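You operate a simulated robot arm through the tools that you are given. There is no shell and no other tool.

Carry out the task below with a simulated two-armed robot. There is one attempt and no reset: what you move stays moved.

Task
Carry the post flange with both arms and set it on the parts stand top. Then take the drilled block that says "Y52" from the front bench top and put it on top of the paint tin there. Then stack the black post cap from the front bench top on top of the blue post cap. Then take the wiping pad from the side bench top and leave it on top of the taped carton there. The order counts.

Only the result counts: the job must be done as asked and must still hold three seconds after the hand-in. Knocking over, shifting, dropping, spilling or breaking anything else fails it. A push-on lid holds only when it is set on centred and level and pressed home; a screw cap is set on level and turned clockwise until tight.

Robot
Two 6-joint arms with two-finger parallel grippers on one trunk, on a base that moves. Base frame: it is fixed to the floor where the robot stands at the start and does not move with it; the origin is under the middle of the robot, x ahead of it, y to its left, z up; the surface under the hand at the start is at about z = 0.9. Lengths are in m, angles in rad, forces in N, time in s.
The left shoulder is at the start at [0.28, 0.185, 1.18], the right one opposite. With the tool pointing down near the work surface each hand reaches from about 0.54 to 0.92 m from the robot's upright axis, wherever it stands, measured 20 degrees to its own side. Places, roughly: drilled block [0.75, 0.25, 1]; paint tin (8x8x15 cm) [1, -0.2, 1]; parts stand top [-1.8, -2.4, 0.9]; post cap [1, 0.5, 1]; post flange (26x26x7 cm) [0.6, -0.2, 0.9]; taped carton (17x16x13 cm) [-0.3, 4.5, 1]; wiping pad (6x10x5 cm) [0.2, 4.6, 0.9]. Payload 1.57 kg a hand.
The TCP of each hand is the grasp point between the finger pads, 0.03 m short of the fingertips. In the tool frame z runs along the fingers and y along their closing line. Largest opening 0.08 m; finger width 0.017, thickness 0.012; the body of the gripper, 0.04 by 0.082 m, starts 0.08 m behind the TCP.
Orientation is told as [roll, pitch, yaw] about the base's x, y, z axes, in that order, counted from this pose: with the fingers straight down and closing along the base's y, the tool's x points along the base's -x, its y along +y and its z along -z.

Tools
- The arms move only by the tool jog_arm. It takes "left_rows", "right_rows" or both (then of equal length, played together; a hand with none holds still); each is a list of rows, each a list of 7 numbers: the shift along the tool's x, y, z in m, then the turn, a rotation vector about the tool's x, y, z in rad, then the finger opening in m, from 0 to 0.08. In form: [[dx, dy, dz, rx, ry, rz, gripper], ...]. A call has 1 to 20 rows; each row is the pose to reach, as a shift and turn from the pose commanded when the call began, along the tool's axes at that moment. A row lasts 0.2 s, in which the tool goes at most 0.05 m and 0.15 rad; a call with a longer step from one row to the next is refused whole, and so is a gripper value outside its range. A pose out of reach is approached as far as the arm can. The call stops where the force on the tool passes 40 N (or 10 N more than at its start, if that is more) or the arm is blocked; 0.2 s more then pass. The fingers move at their own pace (about 0.153 m/s each) and stop on an object; they squeeze with about 38 N. The grip force told is the motor's: it shows also when the fingers shut on nothing. Time passes only in rows, and 0.2 s behind the last, so rows that repeat a pose let the fingers close. The reply holds the time, the measured pose of the TCP, the force on the tool along the base axes, the opening and the grip force, in the units named above and with some noise, with the torque about the TCP (base axes, N m) and any sound that the robot's microphone picked up.
- Cameras (640 x 400 px; columns grow to the right, rows downward): "scene" is now at [0.2389, 0.0128, 1.6205]; the picture's right is [0.16, -0.99, 0.00], its down [-0.72, -0.12, -0.68] and it looks along [0.67, 0.11, -0.73] (base axes); focal length 260 px, centre (320, 200). "left" rides on the left gripper at [0.072, 0.007, -0.122] in its tool frame; the picture's right is [-0.09, 1.00, 0.00], its down [-0.84, -0.08, -0.54] and it looks along [-0.54, -0.05, 0.84] (tool axes); focal length 238 px, centre (320, 200). "right" rides on the right gripper at [0.072, -0.007, -0.122] in its tool frame; the picture's right is [0.09, 1.00, 0.00], its down [-0.84, 0.08, -0.54] and it looks along [-0.54, 0.05, 0.84] (tool axes); focal length 238 px, centre (320, 200). There is no depth. A picture from a camera that has moved, and an enlarged one, comes with that camera's place and axes in the base frame and with its lens.
- camera(camera): a new picture of that camera. It takes no simulated time.
- slide_trunk(by): slides the trunk up (or, below 0, down) by that many m; the arms and the scene camera ride with it, the base frame stays. It gives what a move gives, with no picture.
- base_move(legs): drives the robot by 1 to 6 legs, each [ahead, turn to the left] in m and rad, along the robot's own axes; the way and the turn of a leg run together, so that a leg with both is an arc; at most 1.5 m and 3.142 rad a leg. The arms and the cameras ride along, it lands a little off, and it stops where it bumps. It gives what a move gives.
- turn_head(pan, tilt): turns the head with the scene camera to pan (to the left, within 1.501 rad either way) and tilt (down, from -0.506 to 1.204), counted from straight ahead of the robot. It gives what a move gives.
- enlarge(camera, box): a new picture of the part [left, top, right, bottom] of that camera's present view, enlarged. It takes no simulated time.
- close_job(): hands the job in; it is judged then, once.

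Places have to be worked out from the pictures, the camera data and where the tool is seen. Open the grippers and draw the arms clear of the work before you hand the job in, unless the task says otherwise.

The tools are called after "Emit:" by a JSON object that holds its "op" and its "data". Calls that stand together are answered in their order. jog_arm: Moves the arms, as the interface text tells. Its arguments: {"type":"object","properties":{"left_rows":{"type":"array","items":{"type":"array","items":{"type":"number"}}},"right_rows":{"type":"array","items":{"type":"array","items":{"type":"number"}}}},"required":[]} The other tools are called the same way: slide_trunk (by) moves the trunk up or down; base_move (legs) drives the base; turn_head (pan, tilt) turns the head that bears the scene camera; camera (camera) takes a picture; enlarge (camera, box) takes an enlarged picture of a part of a camera's view; close_job () hands the job in.

At the start:

```text
time: 0.0
left_ee_pos: [0.425, 0.4379, 1.2075]
left_ee_rot: [-0.001, 0.001, -0.001]
left_wrist_force: [0.4, 0.0, -0.1]
left_torque: [0.01, 0.02, 0.0]
left_gripper_width: 0.0799
left_grip_force: 0.1
right_ee_pos: [0.6022, -0.0877, 1.2809]
right_ee_rot: [0.0, 0.001, 0.0]
right_wrist_force: [-0.8, -0.1, 0.2]
right_torque: [-0.04, 0.02, -0.03]
right_gripper_width: 0.0802
right_grip_force: 0.0
trunk travel left (down, up): [-0.875, 0.115]
robot x, y, heading: [-0.0002, 0.001, -0.003]
head pan, tilt (commanded): [0.162, 0.824]
```

scene: 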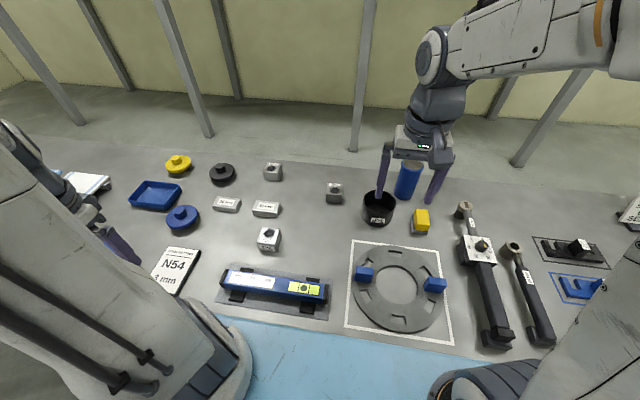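
right: 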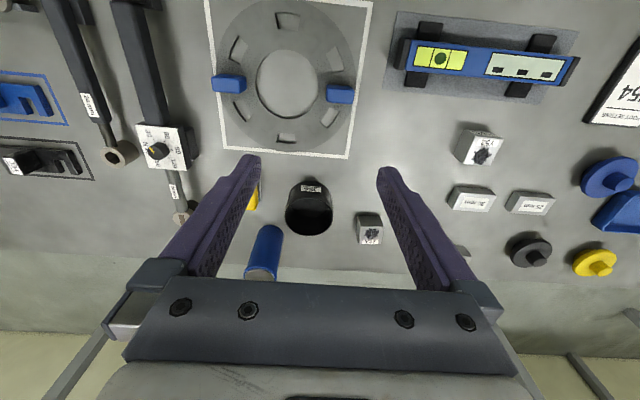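
left: 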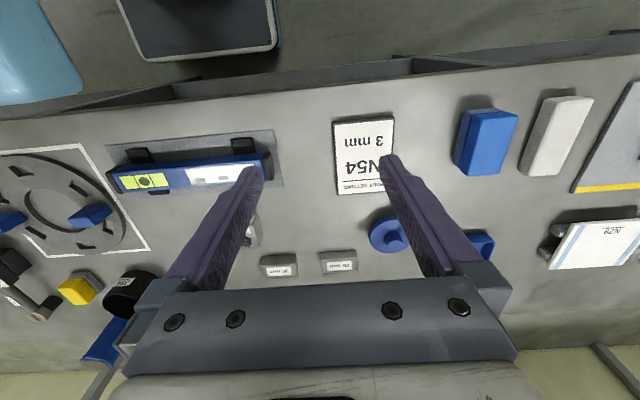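

The start pictures show the post flange with two blue grips in the white square, and the blocks and caps to the left of it. I enlarge the scene view to read the details.

Emit:
{"op": "enlarge", "data": {"camera": "scene", "box": [320, 160, 480, 360]}}

Emit:
{"op": "enlarge", "data": {"camera": "scene", "box": [120, 140, 440, 280]}}

Emit:
{"op": "enlarge", "data": {"camera": "right", "box": [200, 0, 640, 280]}}

```text
2.00 times, centred on (400, 260) of scene
camera zoom: at [0.2389, 0.0128, 1.6205], right [0.16, -0.99, 0.0], down [-0.72, -0.12, -0.68], along [0.67, 0.11, -0.73], focal length 520 px, centre (160, 80)
```

zoom: 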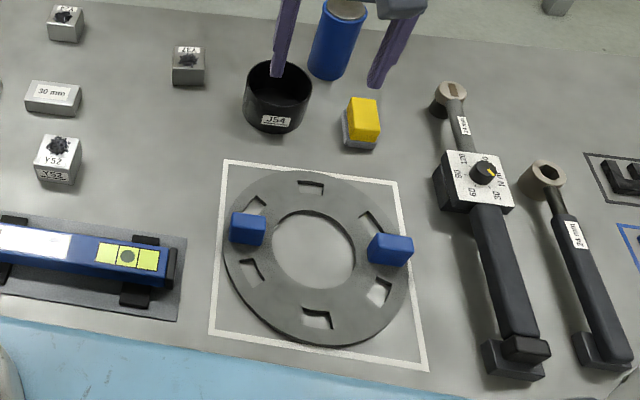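

```text
2.00 times, centred on (280, 210) of scene
camera zoom: at [0.2389, 0.0128, 1.6205], right [0.16, -0.99, 0.0], down [-0.72, -0.12, -0.68], along [0.67, 0.11, -0.73], focal length 520 px, centre (400, 180)
```

zoom: 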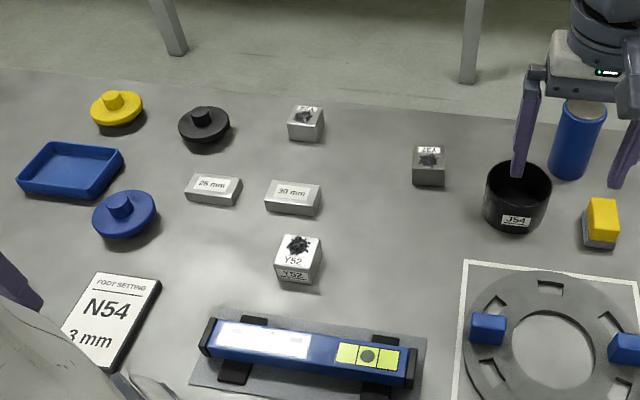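

```text
1.43 times, centred on (420, 140) of right
camera zoom: at [0.5309, -0.0941, 1.4031], right [-0.09, 1.0, 0.0], down [0.84, 0.08, 0.54], along [0.54, 0.05, -0.84], focal length 340 px, centre (177, 286)
```

zoom: 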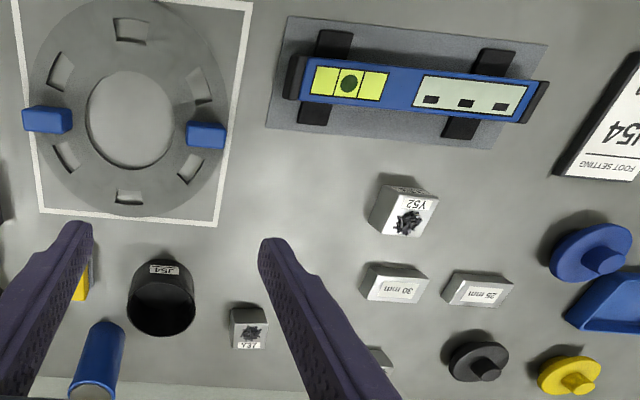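

The flange grips come out near [0.597, -0.054] and [0.597, -0.246], with tops at about z 0.95. Before moving anything I turn the head to see the surroundings to the right.

Emit:
{"op": "turn_head", "data": {"pan": -1.5, "tilt": 0.3}}

Emit:
{"op": "camera", "data": {"camera": "scene"}}

Emit:
{"op": "turn_head", "data": {"pan": 1.5, "tilt": 0.3}}

Emit:
{"op": "camera", "data": {"camera": "scene"}}

```text
time: 1.7
left_ee_pos: [0.4232, 0.4377, 1.208]
left_ee_rot: [-0.001, 0.001, 0.0]
left_wrist_force: [-0.5, -0.5, -0.5]
left_torque: [0.0, 0.01, 0.0]
left_gripper_width: 0.0798
left_grip_force: 0.0
right_ee_pos: [0.6029, -0.0897, 1.2813]
right_ee_rot: [0.001, 0.001, 0.0]
right_wrist_force: [-0.1, -0.4, 0.5]
right_torque: [-0.02, -0.04, 0.02]
right_gripper_width: 0.08
right_grip_force: 0.1
trunk travel left (down, up): [-0.875, 0.115]
robot x, y, heading: [0.0003, -0.0012, -0.003]
head pan, tilt (commanded): [-1.499, 0.3]
```

```text
taken
camera scene: at [0.1672, -0.0932, 1.6668], right [-1.0, -0.07, 0.0], down [-0.02, 0.3, -0.96], along [0.07, -0.95, -0.3], focal length 260 px, centre (320, 200)
```

scene: 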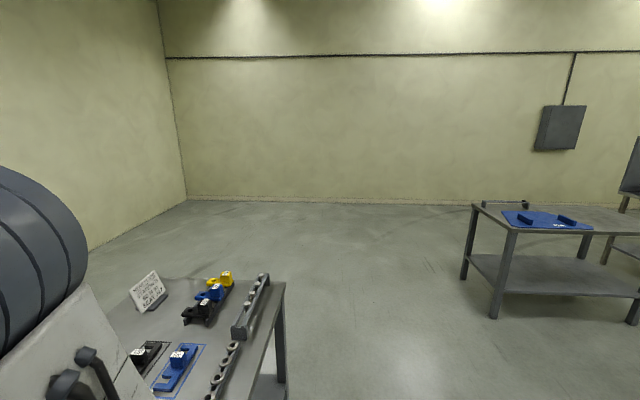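

```text
time: 4.3
left_ee_pos: [0.4235, 0.4375, 1.2077]
left_ee_rot: [0.001, 0.002, 0.001]
left_wrist_force: [-0.3, 0.0, -0.3]
left_torque: [0.02, 0.02, -0.01]
left_gripper_width: 0.0801
left_grip_force: 0.1
right_ee_pos: [0.6026, -0.0879, 1.2796]
right_ee_rot: [0.0, -0.001, 0.0]
right_wrist_force: [0.8, -0.2, -0.3]
right_torque: [0.01, -0.02, 0.05]
right_gripper_width: 0.0801
right_grip_force: 0.1
trunk travel left (down, up): [-0.875, 0.115]
robot x, y, heading: [0.0007, 0.0001, -0.002]
head pan, tilt (commanded): [1.499, 0.3]
```

```text
taken
camera scene: at [0.1672, 0.0931, 1.6669], right [1.0, -0.07, 0.0], down [-0.02, -0.29, -0.96], along [0.07, 0.95, -0.3], focal length 260 px, centre (320, 200)
```

scene: 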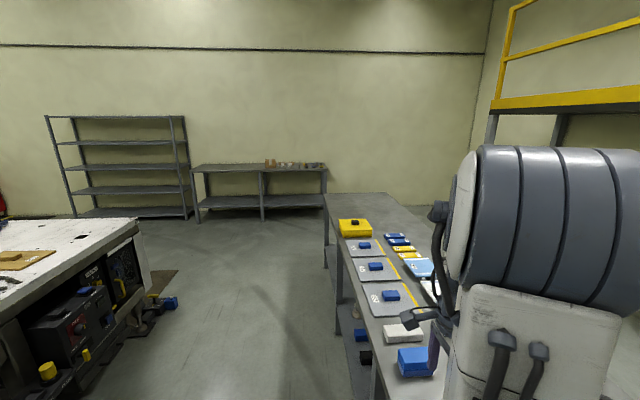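

The parts stand shows at the right rear, and a workbench stands behind the robot on the left. I look at the stand enlarged.

Emit:
{"op": "turn_head", "data": {"pan": -1.5, "tilt": 0.3}}

Emit:
{"op": "enlarge", "data": {"camera": "scene", "box": [440, 150, 640, 340]}}

Emit:
{"op": "enlarge", "data": {"camera": "scene", "box": [480, 190, 640, 250]}}

```text
time: 6.9
left_ee_pos: [0.4246, 0.4374, 1.2079]
left_ee_rot: [0.0, 0.0, 0.002]
left_wrist_force: [-0.5, 0.1, 0.3]
left_torque: [-0.02, -0.06, 0.0]
left_gripper_width: 0.08
left_grip_force: 0.2
right_ee_pos: [0.6031, -0.0873, 1.2804]
right_ee_rot: [0.0, -0.001, 0.001]
right_wrist_force: [0.2, 0.5, -0.2]
right_torque: [-0.03, 0.0, -0.01]
right_gripper_width: 0.0802
right_grip_force: 0.0
trunk travel left (down, up): [-0.875, 0.115]
robot x, y, heading: [0.0043, -0.0014, 0.001]
head pan, tilt (commanded): [-1.499, 0.3]
```

```text
2.11 times, centred on (540, 245) of scene
camera zoom: at [0.1672, -0.0932, 1.6669], right [-1.0, -0.07, 0.0], down [-0.02, 0.29, -0.96], along [0.07, -0.95, -0.3], focal length 548 px, centre (-143, 105)
```

zoom: 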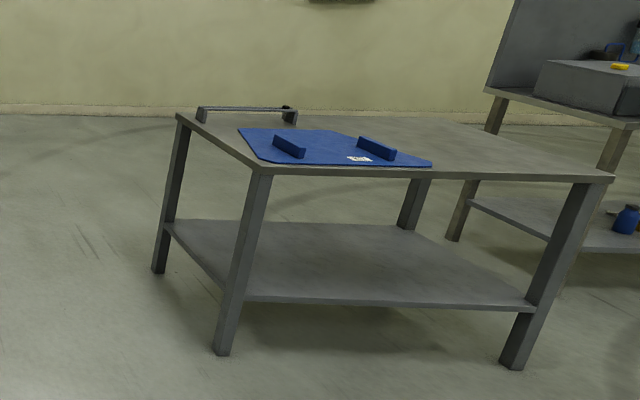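

```text
4.00 times, centred on (560, 220) of scene
camera zoom: at [0.1672, -0.0932, 1.6669], right [-1.0, -0.07, 0.0], down [-0.02, 0.29, -0.96], along [0.07, -0.95, -0.3], focal length 1040 px, centre (-640, 120)
```

zoom: 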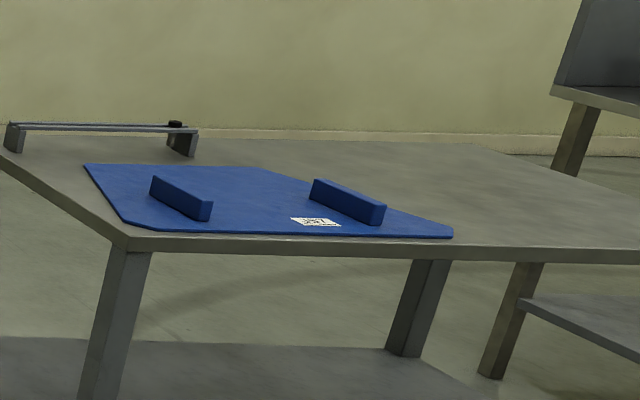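

The stand top spans roughly x -2.2 to -1.1 and y -2.57 to -1.93. A blue plate already lies on its left part, so its right part is free. Now I bring both hands above the flange grips at z of about 1.1, fingers open.

Emit:
{"op": "turn_head", "data": {"pan": -0.1, "tilt": 0.85}}

Emit:
{"op": "jog_arm", "data": {"left_rows": [[-0.0144, -0.041, 0.009, 0, 0, 0, 0.08], [-0.0287, -0.0819, 0.018, 0, 0, 0, 0.08], [-0.0431, -0.1229, 0.027, 0, 0, 0, 0.08], [-0.0575, -0.1638, 0.036, 0, 0, 0, 0.08], [-0.0718, -0.2048, 0.045, 0, 0, 0, 0.08], [-0.0862, -0.2457, 0.054, 0, 0, 0, 0.08], [-0.1006, -0.2867, 0.063, 0, 0, 0, 0.08], [-0.115, -0.3276, 0.072, 0, 0, 0, 0.08], [-0.1293, -0.3686, 0.081, 0, 0, 0, 0.08], [-0.1437, -0.4095, 0.09, 0, 0, 0, 0.08], [-0.1581, -0.4505, 0.099, 0, 0, 0, 0.08], [-0.1724, -0.4914, 0.108, 0, 0, 0, 0.08], [-0.1724, -0.4914, 0.108, 0, 0, 0, 0.08]], "right_rows": [[0.0005, -0.0132, 0.015, 0, 0, 0, 0.08], [0.001, -0.0263, 0.03, 0, 0, 0, 0.08], [0.0015, -0.0395, 0.045, 0, 0, 0, 0.08], [0.002, -0.0527, 0.06, 0, 0, 0, 0.08], [0.0025, -0.0658, 0.075, 0, 0, 0, 0.08], [0.003, -0.079, 0.09, 0, 0, 0, 0.08], [0.0035, -0.0922, 0.105, 0, 0, 0, 0.08], [0.004, -0.1053, 0.12, 0, 0, 0, 0.08], [0.0045, -0.1185, 0.135, 0, 0, 0, 0.08], [0.005, -0.1317, 0.15, 0, 0, 0, 0.08], [0.0055, -0.1448, 0.165, 0, 0, 0, 0.08], [0.006, -0.158, 0.18, 0, 0, 0, 0.08], [0.006, -0.158, 0.18, 0, 0, 0, 0.08]]}}

Emit:
{"op": "camera", "data": {"camera": "scene"}}

Emit:
{"op": "camera", "data": {"camera": "left"}}

Emit:
{"op": "camera", "data": {"camera": "right"}}

```text
time: 8.4
left_ee_pos: [0.4234, 0.4374, 1.2079]
left_ee_rot: [0.001, 0.0, 0.001]
left_wrist_force: [0.1, -0.7, 0.0]
left_torque: [0.03, 0.01, -0.04]
left_gripper_width: 0.08
left_grip_force: 0.1
right_ee_pos: [0.6019, -0.088, 1.2807]
right_ee_rot: [0.001, 0.0, -0.001]
right_wrist_force: [-0.2, -0.9, 0.2]
right_torque: [-0.01, -0.03, -0.02]
right_gripper_width: 0.0799
right_grip_force: 0.0
trunk travel left (down, up): [-0.875, 0.115]
robot x, y, heading: [-0.0027, -0.0025, -0.002]
head pan, tilt (commanded): [-0.099, 0.85]
```

```text
time: 11.2
left_ee_pos: [0.5989, -0.0533, 1.0973]
left_ee_rot: [0.0, 0.0, 0.001]
left_wrist_force: [0.3, -0.4, 0.5]
left_torque: [-0.01, 0.0, -0.02]
left_gripper_width: 0.0798
left_grip_force: 0.1
right_ee_pos: [0.5984, -0.2481, 1.1002]
right_ee_rot: [-0.001, 0.001, -0.001]
right_wrist_force: [0.6, -0.8, 0.1]
right_torque: [0.0, 0.03, 0.01]
right_gripper_width: 0.0799
right_grip_force: 0.0
trunk travel left (down, up): [-0.875, 0.115]
robot x, y, heading: [-0.004, 0.0006, 0.002]
head pan, tilt (commanded): [-0.099, 0.85]
```

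```text
taken
camera scene: at [0.2386, -0.0083, 1.6184], right [-0.1, -1.0, 0.0], down [-0.75, 0.07, -0.66], along [0.66, -0.07, -0.75], focal length 260 px, centre (320, 200)
```

scene: 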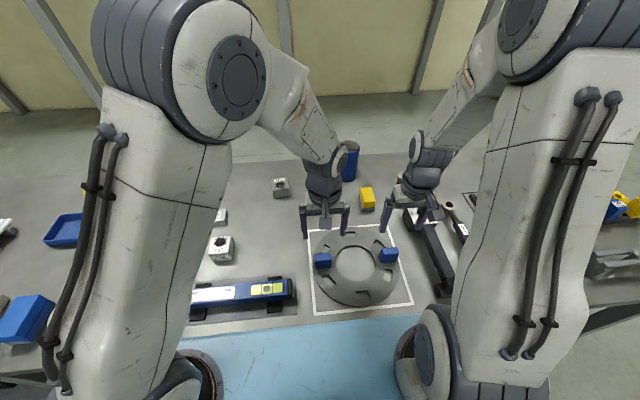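

```text
taken
camera left: at [0.5266, -0.0457, 1.2197], right [0.09, 1.0, 0.0], down [0.84, -0.08, 0.54], along [0.54, -0.05, -0.84], focal length 238 px, centre (320, 200)
```

left: 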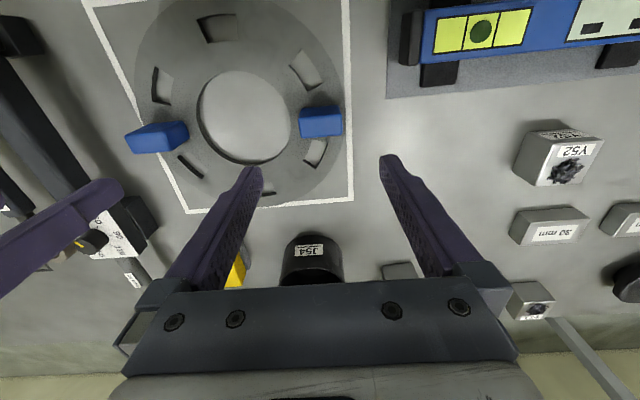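

```text
taken
camera right: at [0.5252, -0.2531, 1.2222], right [-0.09, 1.0, 0.0], down [0.84, 0.08, 0.54], along [0.54, 0.05, -0.84], focal length 238 px, centre (320, 200)
```

right: 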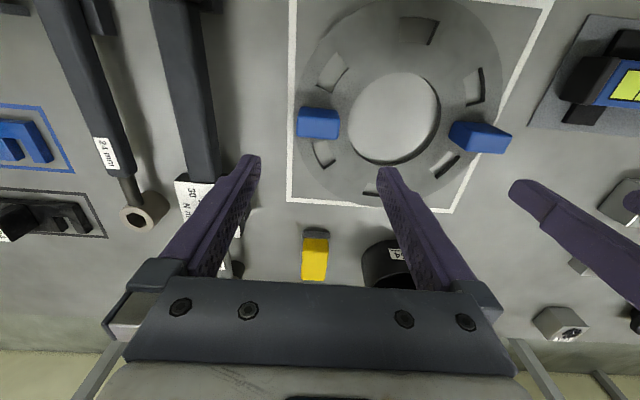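

Both hands are over the grips. I enlarge the wrist views to measure the grips' size and place exactly.

Emit:
{"op": "enlarge", "data": {"camera": "left", "box": [280, 80, 360, 160]}}

Emit:
{"op": "enlarge", "data": {"camera": "right", "box": [280, 80, 360, 160]}}

```text
5.00 times, centred on (320, 120) of left
camera zoom: at [0.5266, -0.0457, 1.2197], right [0.09, 1.0, 0.0], down [0.84, -0.08, 0.54], along [0.54, -0.05, -0.84], focal length 1192 px, centre (320, 600)
```

zoom: 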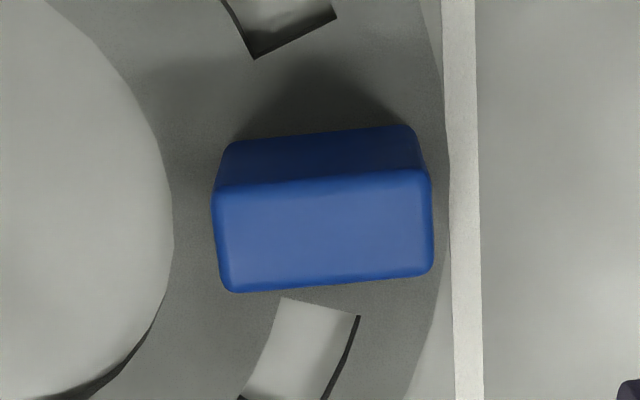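

```text
5.00 times, centred on (320, 120) of right
camera zoom: at [0.5252, -0.2531, 1.2222], right [-0.09, 1.0, 0.0], down [0.84, 0.08, 0.54], along [0.54, 0.05, -0.84], focal length 1192 px, centre (320, 600)
```

zoom: 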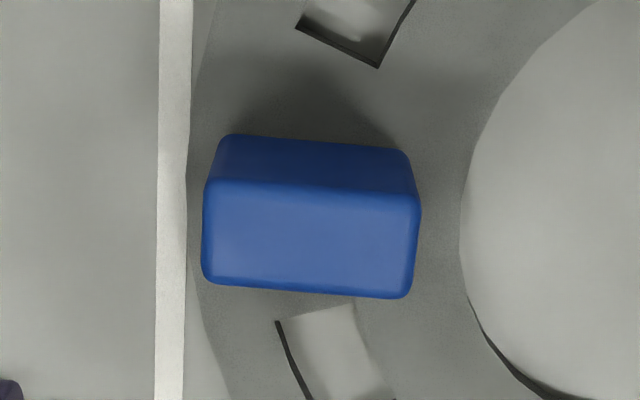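

The grip tops measure about 0.049 × 0.022 m. I cross-check their height by viewing each grip from the opposite wrist camera.

Emit:
{"op": "enlarge", "data": {"camera": "left", "box": [110, 100, 210, 180]}}

Emit:
{"op": "enlarge", "data": {"camera": "right", "box": [430, 100, 530, 180]}}

```text
5.00 times, centred on (160, 140) of left
camera zoom: at [0.5266, -0.0457, 1.2197], right [0.09, 1.0, 0.0], down [0.84, -0.08, 0.54], along [0.54, -0.05, -0.84], focal length 1192 px, centre (1120, 500)
```

zoom: 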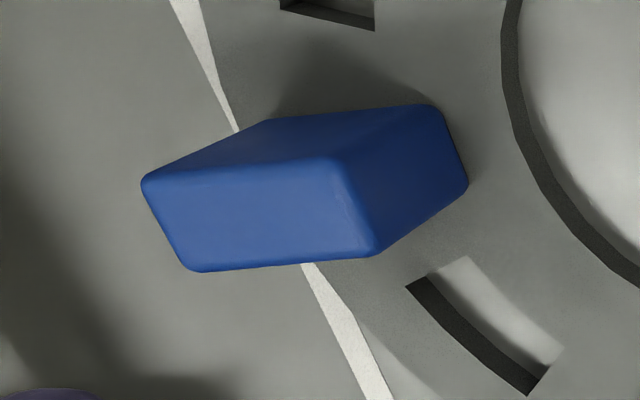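

```text
5.00 times, centred on (480, 140) of right
camera zoom: at [0.5252, -0.2531, 1.2222], right [-0.09, 1.0, 0.0], down [0.84, 0.08, 0.54], along [0.54, 0.05, -0.84], focal length 1192 px, centre (-480, 500)
```

zoom: 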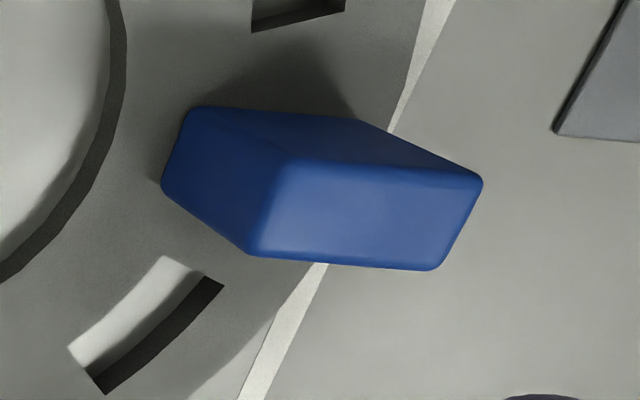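

Cross-views agree: grip tops are at z about 0.956 and the ring top is near 0.91. The bench is about 0.887, and I need only millimetre corrections. I lower both hands to TCP z of about 0.945, keeping the fingers open.

Emit:
{"op": "jog_arm", "data": {"left_rows": [[-0.0013, 0.0017, 0.035, 0, 0, 0, 0.08], [-0.0013, 0.0017, 0.07, 0, 0, 0, 0.08], [-0.0013, 0.0017, 0.105, 0, 0, 0, 0.08], [-0.0013, 0.0017, 0.135, 0, 0, 0, 0.08], [-0.0013, 0.0017, 0.152, 0, 0, 0, 0.08], [-0.0013, 0.0017, 0.152, 0, 0, 0, 0.08]], "right_rows": [[-0.0036, -0.0026, 0.035, 0, 0, 0, 0.08], [-0.0036, -0.0026, 0.07, 0, 0, 0, 0.08], [-0.0036, -0.0026, 0.105, 0, 0, 0, 0.08], [-0.0036, -0.0026, 0.135, 0, 0, 0, 0.08], [-0.0036, -0.0026, 0.154, 0, 0, 0, 0.08], [-0.0036, -0.0026, 0.154, 0, 0, 0, 0.08]]}}

Emit:
{"op": "camera", "data": {"camera": "left"}}

Emit:
{"op": "camera", "data": {"camera": "right"}}

```text
time: 12.6
left_ee_pos: [0.5993, -0.0543, 0.9476]
left_ee_rot: [-0.001, 0.0, 0.0]
left_wrist_force: [0.6, 0.0, 0.0]
left_torque: [-0.02, 0.05, 0.02]
left_gripper_width: 0.08
left_grip_force: 0.1
right_ee_pos: [0.6014, -0.2489, 0.9441]
right_ee_rot: [0.0, 0.0, 0.0]
right_wrist_force: [-0.6, 0.6, -0.4]
right_torque: [0.03, 0.02, -0.02]
right_gripper_width: 0.0801
right_grip_force: 0.1
trunk travel left (down, up): [-0.875, 0.115]
robot x, y, heading: [-0.001, -0.0017, -0.003]
head pan, tilt (commanded): [-0.099, 0.85]
```

```text
taken
camera left: at [0.5269, -0.0453, 1.0705], right [0.09, 1.0, 0.0], down [0.84, -0.08, 0.54], along [0.54, -0.05, -0.84], focal length 238 px, centre (320, 200)
```

left: 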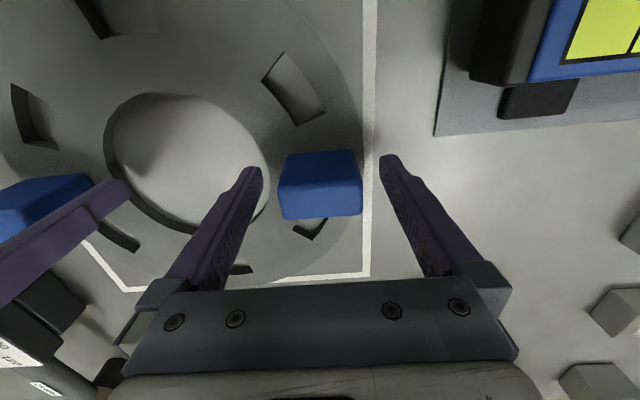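

```text
taken
camera right: at [0.5294, -0.254, 1.0674], right [-0.09, 1.0, 0.0], down [0.84, 0.08, 0.54], along [0.54, 0.05, -0.84], focal length 238 px, centre (320, 200)
```

right: 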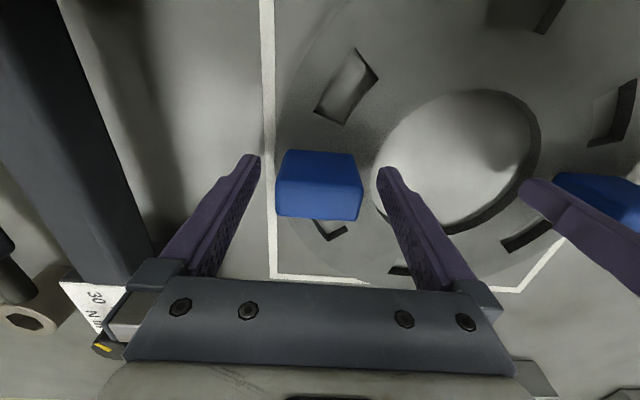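

The grips sit centred between the open fingers in both wrist views. I close both hands together.

Emit:
{"op": "jog_arm", "data": {"left_rows": [[0, 0, 0, 0, 0, 0, 0.04], [0, 0, 0, 0, 0, 0, 0.0], [0, 0, 0, 0, 0, 0, 0.0], [0, 0, 0, 0, 0, 0, 0.0]], "right_rows": [[0, 0, 0, 0, 0, 0, 0.04], [0, 0, 0, 0, 0, 0, 0.0], [0, 0, 0, 0, 0, 0, 0.0], [0, 0, 0, 0, 0, 0, 0.0]]}}

Emit:
{"op": "camera", "data": {"camera": "left"}}

Emit:
{"op": "camera", "data": {"camera": "right"}}

```text
time: 13.6
left_ee_pos: [0.5984, -0.0532, 0.9478]
left_ee_rot: [0.001, 0.001, 0.001]
left_wrist_force: [2.4, 18.8, 2.2]
left_torque: [-0.55, -0.67, 0.23]
left_gripper_width: 0.0481
left_grip_force: 37.7
right_ee_pos: [0.6012, -0.2489, 0.946]
right_ee_rot: [0.0, 0.001, -0.001]
right_wrist_force: [-2.3, -19.9, -0.9]
right_torque: [-0.07, -0.56, 0.35]
right_gripper_width: 0.0481
right_grip_force: 37.8
trunk travel left (down, up): [-0.875, 0.115]
robot x, y, heading: [0.0013, 0.0009, -0.003]
head pan, tilt (commanded): [-0.099, 0.85]
```

```text
taken
camera left: at [0.5267, -0.0448, 1.0708], right [0.09, 1.0, 0.0], down [0.84, -0.08, 0.54], along [0.54, -0.05, -0.84], focal length 238 px, centre (320, 200)
```

left: 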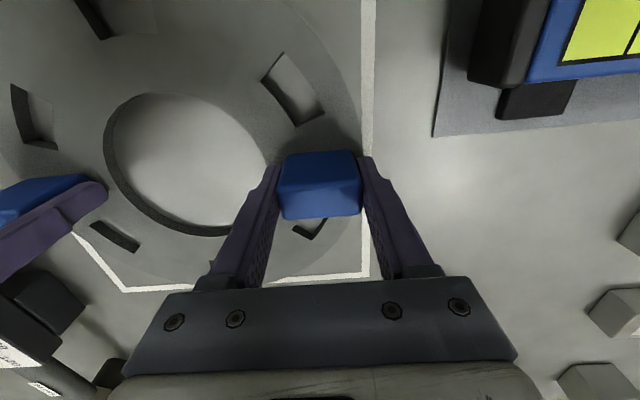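

```text
taken
camera right: at [0.5292, -0.2545, 1.0677], right [-0.09, 1.0, 0.0], down [0.84, 0.08, 0.54], along [0.54, 0.05, -0.84], focal length 238 px, centre (320, 200)
```

right: 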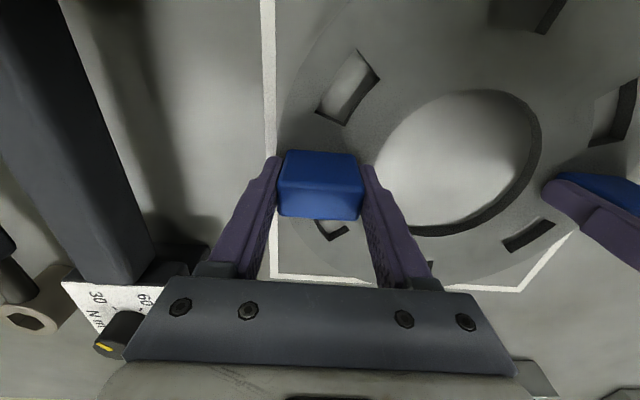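

Both grips are held at 0.048 m, but about 19 N of squeeze runs between the hands along y. I ease each hand outward by 1 mm and see how the forces change.

Emit:
{"op": "jog_arm", "data": {"left_rows": [[0, 0.001, 0, 0, 0, 0, 0.0], [0, 0.001, 0, 0, 0, 0, 0.0]], "right_rows": [[0, -0.001, 0, 0, 0, 0, 0.0], [0, -0.001, 0, 0, 0, 0, 0.0]]}}

```text
time: 14.2
left_ee_pos: [0.5987, -0.0527, 0.9466]
left_ee_rot: [-0.002, 0.0, -0.001]
left_wrist_force: [-1.5, -6.4, -0.1]
left_torque: [0.16, 1.11, 0.11]
left_gripper_width: 0.0477
left_grip_force: 38.1
right_ee_pos: [0.6007, -0.2477, 0.9457]
right_ee_rot: [0.0, 0.001, 0.0]
right_wrist_force: [1.0, 7.0, -0.1]
right_torque: [-0.52, -0.74, -0.31]
right_gripper_width: 0.0481
right_grip_force: 37.9
trunk travel left (down, up): [-0.875, 0.115]
robot x, y, heading: [0.0011, -0.0007, -0.002]
head pan, tilt (commanded): [-0.099, 0.85]
```

The internal force is now small. I lift both hands together by 3 cm and check that they hold.

Emit:
{"op": "jog_arm", "data": {"left_rows": [[0, 0, -0.008, 0, 0, 0, 0.0], [0, 0, -0.018, 0, 0, 0, 0.0], [0, 0, -0.03, 0, 0, 0, 0.0], [0, 0, -0.03, 0, 0, 0, 0.0]], "right_rows": [[0, 0, -0.008, 0, 0, 0, 0.0], [0, 0, -0.018, 0, 0, 0, 0.0], [0, 0, -0.03, 0, 0, 0, 0.0], [0, 0, -0.03, 0, 0, 0, 0.0]]}}

Emit:
{"op": "camera", "data": {"camera": "left"}}

Emit:
{"op": "camera", "data": {"camera": "scene"}}

```text
time: 15.2
left_ee_pos: [0.5991, -0.0534, 0.9781]
left_ee_rot: [-0.003, -0.002, -0.002]
left_wrist_force: [-8.8, -29.1, -4.9]
left_torque: [0.2, -0.1, -0.8]
left_gripper_width: 0.0479
left_grip_force: 37.9
right_ee_pos: [0.5994, -0.2493, 0.9762]
right_ee_rot: [0.0, 0.001, 0.0]
right_wrist_force: [8.8, 28.3, -8.2]
right_torque: [-0.59, 0.15, -0.96]
right_gripper_width: 0.0479
right_grip_force: 38.8
trunk travel left (down, up): [-0.875, 0.115]
robot x, y, heading: [0.0005, 0.0025, -0.006]
head pan, tilt (commanded): [-0.099, 0.85]
```

```text
taken
camera left: at [0.5265, -0.0444, 1.1006], right [0.09, 1.0, 0.0], down [0.84, -0.08, 0.54], along [0.54, -0.05, -0.84], focal length 238 px, centre (320, 200)
```

left: 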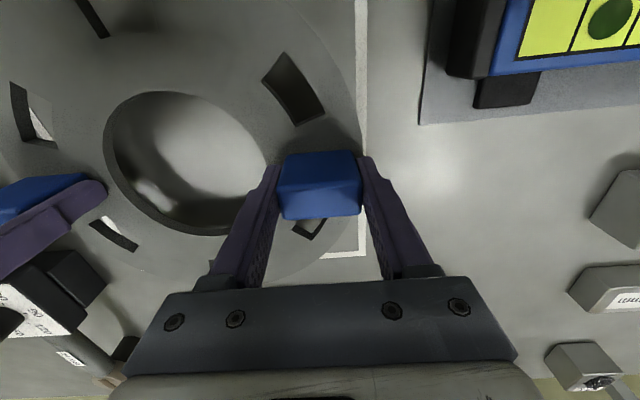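

```text
taken
camera scene: at [0.2386, -0.008, 1.6184], right [-0.1, -1.0, 0.0], down [-0.75, 0.07, -0.66], along [0.66, -0.07, -0.75], focal length 260 px, centre (320, 200)
```

scene: 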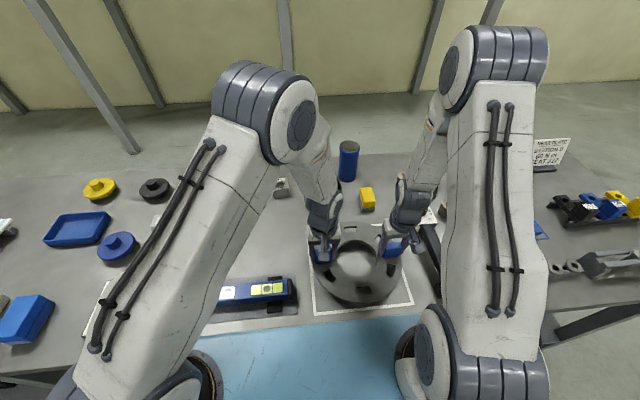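

The flange is up (about 13 N in total), with some inward tension between the hands. I ease the tension by 0.6 mm a hand while lifting on to z of about 1.17.

Emit:
{"op": "jog_arm", "data": {"left_rows": [[0.0002, -0.0006, -0.005, 0, 0, 0, 0.0], [0.0002, -0.0006, -0.02, 0, 0, 0, 0.0], [0.0002, -0.0006, -0.04, 0, 0, 0, 0.0], [0.0002, -0.0006, -0.06, 0, 0, 0, 0.0], [0.0002, -0.0006, -0.08, 0, 0, 0, 0.0], [0.0002, -0.0006, -0.1, 0, 0, 0, 0.0], [0.0002, -0.0006, -0.1, 0, 0, 0, 0.0]], "right_rows": [[-0.0002, 0.0006, -0.005, 0, 0, 0, 0.0], [-0.0002, 0.0006, -0.02, 0, 0, 0, 0.0], [-0.0002, 0.0006, -0.04, 0, 0, 0, 0.0], [-0.0002, 0.0006, -0.06, 0, 0, 0, 0.0], [-0.0002, 0.0006, -0.08, 0, 0, 0, 0.0], [-0.0002, 0.0006, -0.1, 0, 0, 0, 0.0], [-0.0002, 0.0006, -0.1, 0, 0, 0, 0.0]]}}

```text
time: 16.8
left_ee_pos: [0.5978, -0.0514, 1.0786]
left_ee_rot: [0.0, -0.001, 0.004]
left_wrist_force: [2.9, -13.9, 5.5]
left_torque: [-1.17, -0.23, 0.34]
left_gripper_width: 0.0482
left_grip_force: 38.0
right_ee_pos: [0.5978, -0.2488, 1.0771]
right_ee_rot: [-0.001, 0.003, 0.0]
right_wrist_force: [-2.9, 13.5, -17.9]
right_torque: [-1.21, 0.2, 0.25]
right_gripper_width: 0.0481
right_grip_force: 37.8
trunk travel left (down, up): [-0.875, 0.115]
robot x, y, heading: [0.0028, 0.0002, -0.003]
head pan, tilt (commanded): [-0.099, 0.85]
```

The hold is steady. I trim the height mismatch of half a millimetre, then raise the trunk to clear the bench items.

Emit:
{"op": "jog_arm", "data": {"left_rows": [[0, -0.0003, -0.0105, 0, 0, 0, 0.0], [0, -0.0003, -0.0205, 0, 0, 0, 0.0], [0, -0.0003, -0.0205, 0, 0, 0, 0.0]], "right_rows": [[0, 0.0003, -0.0095, 0, 0, 0, 0.0], [0, 0.0003, -0.0195, 0, 0, 0, 0.0], [0, 0.0003, -0.0195, 0, 0, 0, 0.0]]}}

Emit:
{"op": "slide_trunk", "data": {"by": 0.08}}

Emit:
{"op": "base_move", "data": {"legs": [[-0.3, 0]]}}

Emit:
{"op": "camera", "data": {"camera": "scene"}}

```text
time: 17.6
left_ee_pos: [0.5986, -0.0521, 1.0985]
left_ee_rot: [-0.002, -0.002, -0.001]
left_wrist_force: [10.9, -21.6, -15.5]
left_torque: [1.02, -0.13, 0.96]
left_gripper_width: 0.0478
left_grip_force: 38.0
right_ee_pos: [0.5998, -0.2477, 1.0968]
right_ee_rot: [0.0, 0.002, 0.002]
right_wrist_force: [-11.1, 22.4, 2.1]
right_torque: [0.68, 0.15, 1.15]
right_gripper_width: 0.0481
right_grip_force: 38.2
trunk travel left (down, up): [-0.875, 0.115]
robot x, y, heading: [-0.0024, 0.0039, -0.003]
head pan, tilt (commanded): [-0.099, 0.85]
```

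```text
time: 18.8
left_ee_pos: [0.5982, -0.0526, 1.1787]
left_ee_rot: [-0.002, -0.002, 0.001]
left_wrist_force: [9.4, -25.0, -18.3]
left_torque: [1.37, -0.08, 0.78]
left_gripper_width: 0.0479
left_grip_force: 38.0
right_ee_pos: [0.6005, -0.2494, 1.1763]
right_ee_rot: [0.0, 0.002, -0.001]
right_wrist_force: [-9.8, 24.9, 6.0]
right_torque: [1.04, 0.1, 1.02]
right_gripper_width: 0.0478
right_grip_force: 38.0
trunk travel left (down, up): [-0.955, 0.035]
robot x, y, heading: [0.0012, 0.0034, 0.003]
head pan, tilt (commanded): [-0.099, 0.85]
```

```text
time: 20.9
left_ee_pos: [0.2988, -0.0531, 1.1799]
left_ee_rot: [-0.003, -0.002, -0.003]
left_wrist_force: [4.6, -29.8, -16.5]
left_torque: [1.21, -0.25, 0.32]
left_gripper_width: 0.0481
left_grip_force: 37.9
right_ee_pos: [0.3012, -0.25, 1.1759]
right_ee_rot: [0.0, -0.001, 0.0]
right_wrist_force: [-5.5, 29.0, 4.4]
right_torque: [0.78, 0.31, 0.57]
right_gripper_width: 0.0479
right_grip_force: 38.1
trunk travel left (down, up): [-0.955, 0.035]
robot x, y, heading: [-0.302, 0.0019, 0.0]
head pan, tilt (commanded): [-0.099, 0.85]
```

```text
taken
camera scene: at [-0.0606, -0.0082, 1.6984], right [-0.1, -0.99, 0.0], down [-0.75, 0.08, -0.66], along [0.66, -0.07, -0.75], focal length 260 px, centre (320, 200)
```

scene: 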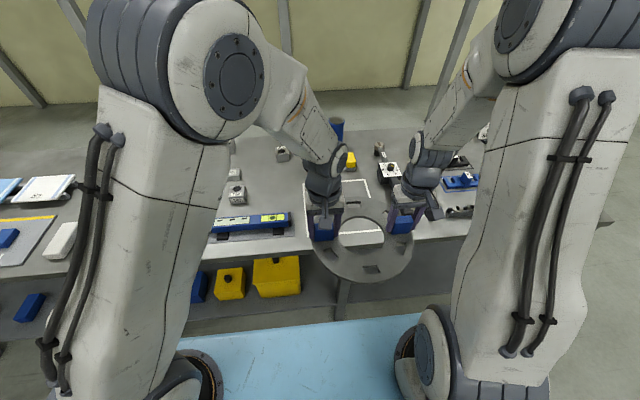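

The flange rides steadily and the robot has backed to x -0.30. I turn right in place to face the stand side, then look around.

Emit:
{"op": "base_move", "data": {"legs": [[0, -1.5708]]}}

Emit:
{"op": "turn_head", "data": {"pan": -0.7, "tilt": 0.4}}

Emit:
{"op": "camera", "data": {"camera": "scene"}}

Emit:
{"op": "turn_head", "data": {"pan": -1.5, "tilt": 0.4}}

Emit:
{"op": "camera", "data": {"camera": "scene"}}

```text
time: 23.6
left_ee_pos: [0.0427, -0.5053, 1.1775]
left_ee_rot: [-0.012, 0.0, -0.906]
left_wrist_force: [-2.0, -5.8, -6.6]
left_torque: [1.37, 0.19, 0.63]
left_gripper_width: 0.0478
left_grip_force: 37.4
right_ee_pos: [-0.1104, -0.6286, 1.1785]
right_ee_rot: [-0.008, 0.0, -0.904]
right_wrist_force: [-2.1, 2.8, -7.0]
right_torque: [-1.17, -0.41, 0.13]
right_gripper_width: 0.0477
right_grip_force: 38.7
trunk travel left (down, up): [-0.955, 0.035]
robot x, y, heading: [-0.2889, -0.0103, -0.883]
head pan, tilt (commanded): [-0.099, 0.85]
stopped in leg 1: the robot was blocked; the commanded pose is now the measured one
```

```text
time: 24.6
left_ee_pos: [0.0489, -0.5042, 1.1788]
left_ee_rot: [-0.015, 0.0, -0.909]
left_wrist_force: [-1.2, -3.7, -9.7]
left_torque: [0.42, -0.65, 0.45]
left_gripper_width: 0.0477
left_grip_force: 38.4
right_ee_pos: [-0.1042, -0.6258, 1.179]
right_ee_rot: [-0.012, 0.001, -0.908]
right_wrist_force: [0.8, 3.1, -2.2]
right_torque: [0.04, 0.11, -0.14]
right_gripper_width: 0.0479
right_grip_force: 38.2
trunk travel left (down, up): [-0.955, 0.035]
robot x, y, heading: [-0.2931, -0.0129, -0.884]
head pan, tilt (commanded): [-0.7, 0.4]
```

```text
taken
camera scene: at [-0.1898, -0.2282, 1.7374], right [-1.0, 0.01, 0.0], down [0.01, 0.39, -0.92], along [-0.01, -0.92, -0.39], focal length 260 px, centre (320, 200)
```

scene: 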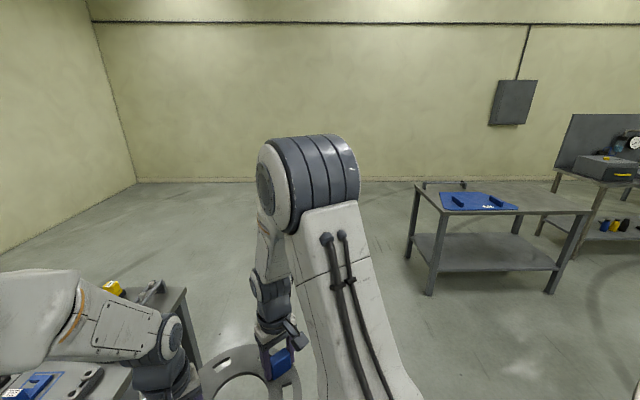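

```text
time: 25.7
left_ee_pos: [0.0487, -0.5057, 1.1784]
left_ee_rot: [-0.014, -0.002, -0.909]
left_wrist_force: [-1.0, -3.4, -10.7]
left_torque: [0.46, -0.8, 0.38]
left_gripper_width: 0.0478
left_grip_force: 38.2
right_ee_pos: [-0.1039, -0.6272, 1.1796]
right_ee_rot: [-0.012, 0.0, -0.906]
right_wrist_force: [0.4, 3.2, -0.7]
right_torque: [0.26, -0.06, 0.03]
right_gripper_width: 0.048
right_grip_force: 38.2
trunk travel left (down, up): [-0.955, 0.035]
robot x, y, heading: [-0.2932, -0.0105, -0.887]
head pan, tilt (commanded): [-1.499, 0.4]
```

```text
taken
camera scene: at [-0.256, -0.1994, 1.7375], right [-0.69, 0.73, 0.0], down [0.28, 0.27, -0.92], along [-0.67, -0.63, -0.39], focal length 260 px, centre (320, 200)
```

scene: 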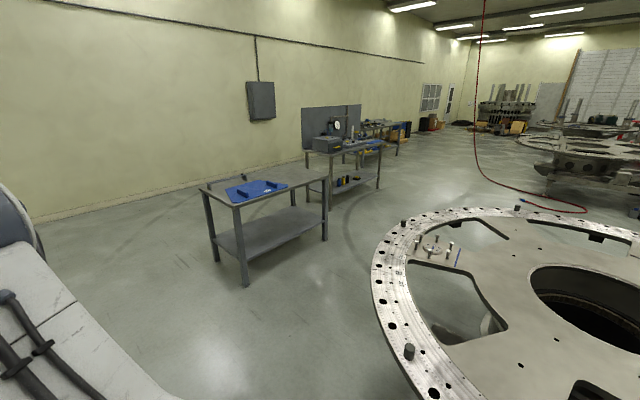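

The turn was blocked at heading -0.884, and a large round fixture shows behind the robot. I look down on both sides to find what the base touches.

Emit:
{"op": "turn_head", "data": {"pan": -1.5, "tilt": 1.1}}

Emit:
{"op": "camera", "data": {"camera": "scene"}}

Emit:
{"op": "turn_head", "data": {"pan": 1.5, "tilt": 0.9}}

Emit:
{"op": "camera", "data": {"camera": "scene"}}

```text
time: 26.8
left_ee_pos: [0.0485, -0.5044, 1.179]
left_ee_rot: [-0.016, -0.001, -0.91]
left_wrist_force: [-0.9, -3.5, -11.5]
left_torque: [0.49, -0.72, 0.36]
left_gripper_width: 0.0479
left_grip_force: 38.3
right_ee_pos: [-0.1048, -0.6256, 1.1784]
right_ee_rot: [-0.011, 0.0, -0.907]
right_wrist_force: [1.3, 3.2, -0.9]
right_torque: [0.14, -0.05, 0.17]
right_gripper_width: 0.0479
right_grip_force: 38.4
trunk travel left (down, up): [-0.955, 0.035]
robot x, y, heading: [-0.2921, -0.0109, -0.882]
head pan, tilt (commanded): [-1.499, 1.1]
```

```text
taken
camera scene: at [-0.2347, -0.1791, 1.6807], right [-0.69, 0.73, 0.0], down [0.65, 0.61, -0.45], along [-0.33, -0.31, -0.89], focal length 260 px, centre (320, 200)
```

scene: 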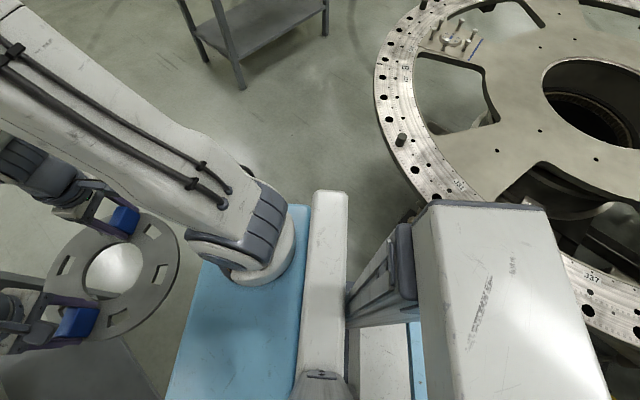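

```text
time: 29.4
left_ee_pos: [0.0473, -0.5041, 1.1783]
left_ee_rot: [-0.015, -0.001, -0.909]
left_wrist_force: [-1.3, -2.4, -8.5]
left_torque: [0.32, -0.44, 0.13]
left_gripper_width: 0.0478
left_grip_force: 37.9
right_ee_pos: [-0.1058, -0.6266, 1.1784]
right_ee_rot: [-0.013, -0.001, -0.907]
right_wrist_force: [0.4, 2.4, -5.2]
right_torque: [-0.11, 0.23, 0.13]
right_gripper_width: 0.0479
right_grip_force: 38.5
trunk travel left (down, up): [-0.955, 0.035]
robot x, y, heading: [-0.2912, -0.0063, -0.889]
head pan, tilt (commanded): [1.499, 0.901]
```

```text
taken
camera scene: at [-0.1269, -0.0924, 1.6945], right [0.57, -0.82, 0.0], down [-0.64, -0.45, -0.62], along [0.51, 0.36, -0.78], focal length 260 px, centre (320, 200)
```

scene: 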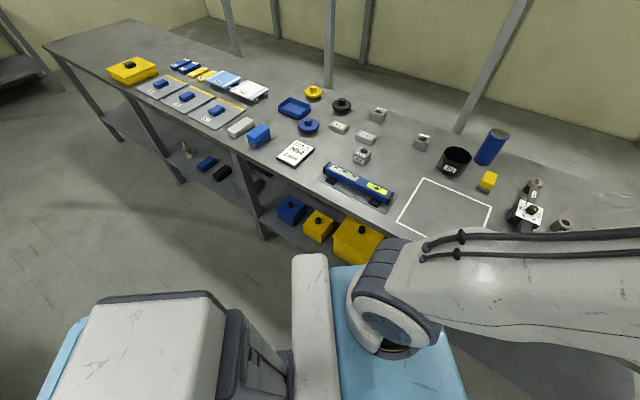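

The rear tower touched the round fixture, which I estimate centred near [-2.1, 0.4] with radius about 1.37. I move ahead 15 cm to gain clearance, then finish the right turn.

Emit:
{"op": "base_move", "data": {"legs": [[0.15, 0]]}}

Emit:
{"op": "base_move", "data": {"legs": [[0, -0.686]]}}

Emit:
{"op": "turn_head", "data": {"pan": 0.0, "tilt": 0.6}}

Emit:
{"op": "camera", "data": {"camera": "scene"}}

```text
time: 30.8
left_ee_pos: [0.1429, -0.6221, 1.1782]
left_ee_rot: [-0.016, -0.003, -0.91]
left_wrist_force: [-0.3, -1.6, -7.4]
left_torque: [0.23, -0.3, 0.15]
left_gripper_width: 0.0479
left_grip_force: 38.1
right_ee_pos: [-0.01, -0.7426, 1.1785]
right_ee_rot: [-0.011, 0.001, -0.908]
right_wrist_force: [1.7, 2.0, -4.4]
right_torque: [-0.08, 0.2, 0.07]
right_gripper_width: 0.0477
right_grip_force: 37.6
trunk travel left (down, up): [-0.955, 0.035]
robot x, y, heading: [-0.1926, -0.1267, -0.886]
head pan, tilt (commanded): [1.499, 0.901]
```

```text
time: 33.0
left_ee_pos: [-0.245, -0.7246, 1.1787]
left_ee_rot: [-0.014, 0.001, -1.593]
left_wrist_force: [-2.5, -0.2, -6.8]
left_torque: [-0.03, -0.53, 0.23]
left_gripper_width: 0.0478
left_grip_force: 37.8
right_ee_pos: [-0.4426, -0.7196, 1.1788]
right_ee_rot: [-0.013, -0.002, -1.591]
right_wrist_force: [1.5, 1.0, -4.7]
right_torque: [0.05, 0.32, -0.04]
right_gripper_width: 0.0477
right_grip_force: 38.2
trunk travel left (down, up): [-0.955, 0.035]
robot x, y, heading: [-0.1963, -0.129, -1.572]
head pan, tilt (commanded): [1.499, 0.901]
```

```text
time: 34.6
left_ee_pos: [-0.2464, -0.723, 1.1777]
left_ee_rot: [-0.015, 0.0, -1.593]
left_wrist_force: [-1.6, -0.6, -4.3]
left_torque: [0.02, -0.27, 0.13]
left_gripper_width: 0.0479
left_grip_force: 37.8
right_ee_pos: [-0.4411, -0.7208, 1.1788]
right_ee_rot: [-0.012, 0.0, -1.592]
right_wrist_force: [1.0, 1.0, -8.7]
right_torque: [-0.01, 0.51, -0.15]
right_gripper_width: 0.0477
right_grip_force: 37.9
trunk travel left (down, up): [-0.955, 0.035]
robot x, y, heading: [-0.1983, -0.127, -1.574]
head pan, tilt (commanded): [0.0, 0.6]
```

```text
taken
camera scene: at [-0.1961, -0.3765, 1.7192], right [-1.0, 0.0, 0.0], down [0.0, 0.57, -0.82], along [0.0, -0.82, -0.57], focal length 260 px, centre (320, 200)
```

scene: 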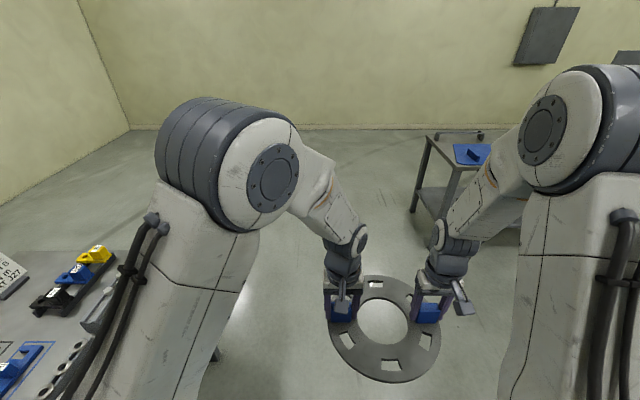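

The robot now faces -y at [-0.20, -0.13] with a clear aisle ahead. I drive on to y of about -1.5, then turn right to face along -x.

Emit:
{"op": "base_move", "data": {"legs": [[1.39, 0]]}}

Emit:
{"op": "base_move", "data": {"legs": [[0, -1.57]]}}

Emit:
{"op": "turn_head", "data": {"pan": 0.3, "tilt": 0.6}}

Emit:
{"op": "camera", "data": {"camera": "scene"}}

Emit:
{"op": "turn_head", "data": {"pan": -0.8, "tilt": 0.7}}

Emit:
{"op": "camera", "data": {"camera": "scene"}}

```text
time: 41.5
left_ee_pos: [-0.2019, -2.1064, 1.1785]
left_ee_rot: [-0.013, 0.002, -1.557]
left_wrist_force: [-1.5, -0.7, -5.0]
left_torque: [0.01, -0.39, 0.19]
left_gripper_width: 0.0479
left_grip_force: 38.2
right_ee_pos: [-0.3971, -2.1111, 1.1783]
right_ee_rot: [-0.011, 0.002, -1.556]
right_wrist_force: [1.8, 1.4, -6.4]
right_torque: [0.01, 0.42, -0.01]
right_gripper_width: 0.048
right_grip_force: 37.6
trunk travel left (down, up): [-0.955, 0.035]
robot x, y, heading: [-0.1739, -1.5083, -1.536]
head pan, tilt (commanded): [0.0, 0.6]
```

```text
time: 45.7
left_ee_pos: [-0.7717, -1.4853, 1.1787]
left_ee_rot: [-0.015, 0.001, -3.119]
left_wrist_force: [-1.9, 1.7, -6.8]
left_torque: [-0.52, -0.07, 0.18]
left_gripper_width: 0.048
left_grip_force: 38.0
right_ee_pos: [-0.7782, -1.2894, 1.1793]
right_ee_rot: [-0.011, 0.002, -3.12]
right_wrist_force: [1.0, -2.0, -4.8]
right_torque: [0.29, 0.08, 0.03]
right_gripper_width: 0.0479
right_grip_force: 38.1
trunk travel left (down, up): [-0.955, 0.035]
robot x, y, heading: [-0.1728, -1.5098, -3.102]
head pan, tilt (commanded): [0.0, 0.6]
```

```text
time: 46.5
left_ee_pos: [-0.771, -1.4859, 1.179]
left_ee_rot: [-0.012, 0.001, -3.12]
left_wrist_force: [0.8, 1.3, -2.9]
left_torque: [-0.24, 0.02, 0.11]
left_gripper_width: 0.0479
left_grip_force: 38.0
right_ee_pos: [-0.778, -1.2904, 1.1774]
right_ee_rot: [-0.013, 0.003, -3.119]
right_wrist_force: [-0.2, -1.7, -9.5]
right_torque: [0.84, 0.03, -0.24]
right_gripper_width: 0.048
right_grip_force: 38.3
trunk travel left (down, up): [-0.955, 0.035]
robot x, y, heading: [-0.1747, -1.5109, -3.101]
head pan, tilt (commanded): [0.3, 0.6]
```

```text
taken
camera scene: at [-0.4173, -1.5453, 1.7193], right [-0.33, 0.94, 0.0], down [0.53, 0.19, -0.82], along [-0.78, -0.28, -0.57], focal length 260 px, centre (320, 200)
```

scene: 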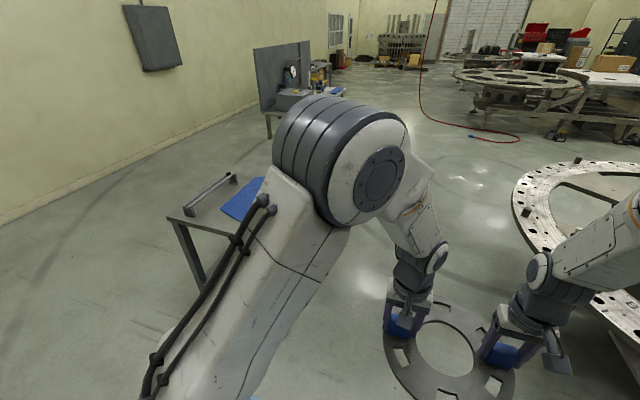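

```text
time: 47.9
left_ee_pos: [-0.7719, -1.486, 1.1785]
left_ee_rot: [-0.014, 0.0, -3.12]
left_wrist_force: [-0.8, 0.7, -4.7]
left_torque: [-0.19, -0.07, 0.11]
left_gripper_width: 0.0479
left_grip_force: 38.1
right_ee_pos: [-0.777, -1.2898, 1.1784]
right_ee_rot: [-0.011, 0.003, -3.12]
right_wrist_force: [0.2, -1.4, -6.9]
right_torque: [0.45, 0.05, -0.11]
right_gripper_width: 0.0479
right_grip_force: 38.3
trunk travel left (down, up): [-0.955, 0.035]
robot x, y, heading: [-0.1713, -1.5103, -3.103]
head pan, tilt (commanded): [-0.799, 0.7]
```

```text
taken
camera scene: at [-0.3957, -1.4574, 1.7106], right [0.69, 0.73, 0.0], down [0.47, -0.44, -0.76], along [-0.56, 0.53, -0.64], focal length 260 px, centre (320, 200)
```

scene: 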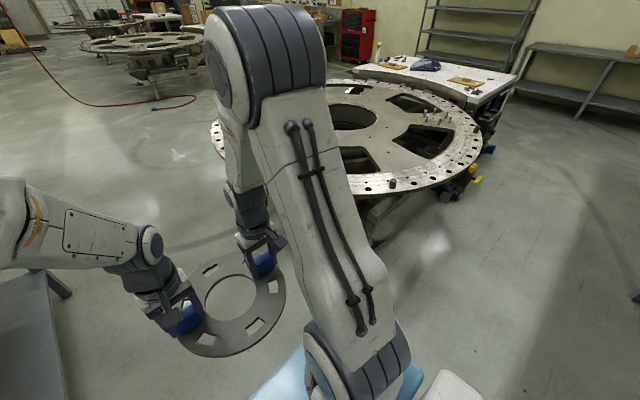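

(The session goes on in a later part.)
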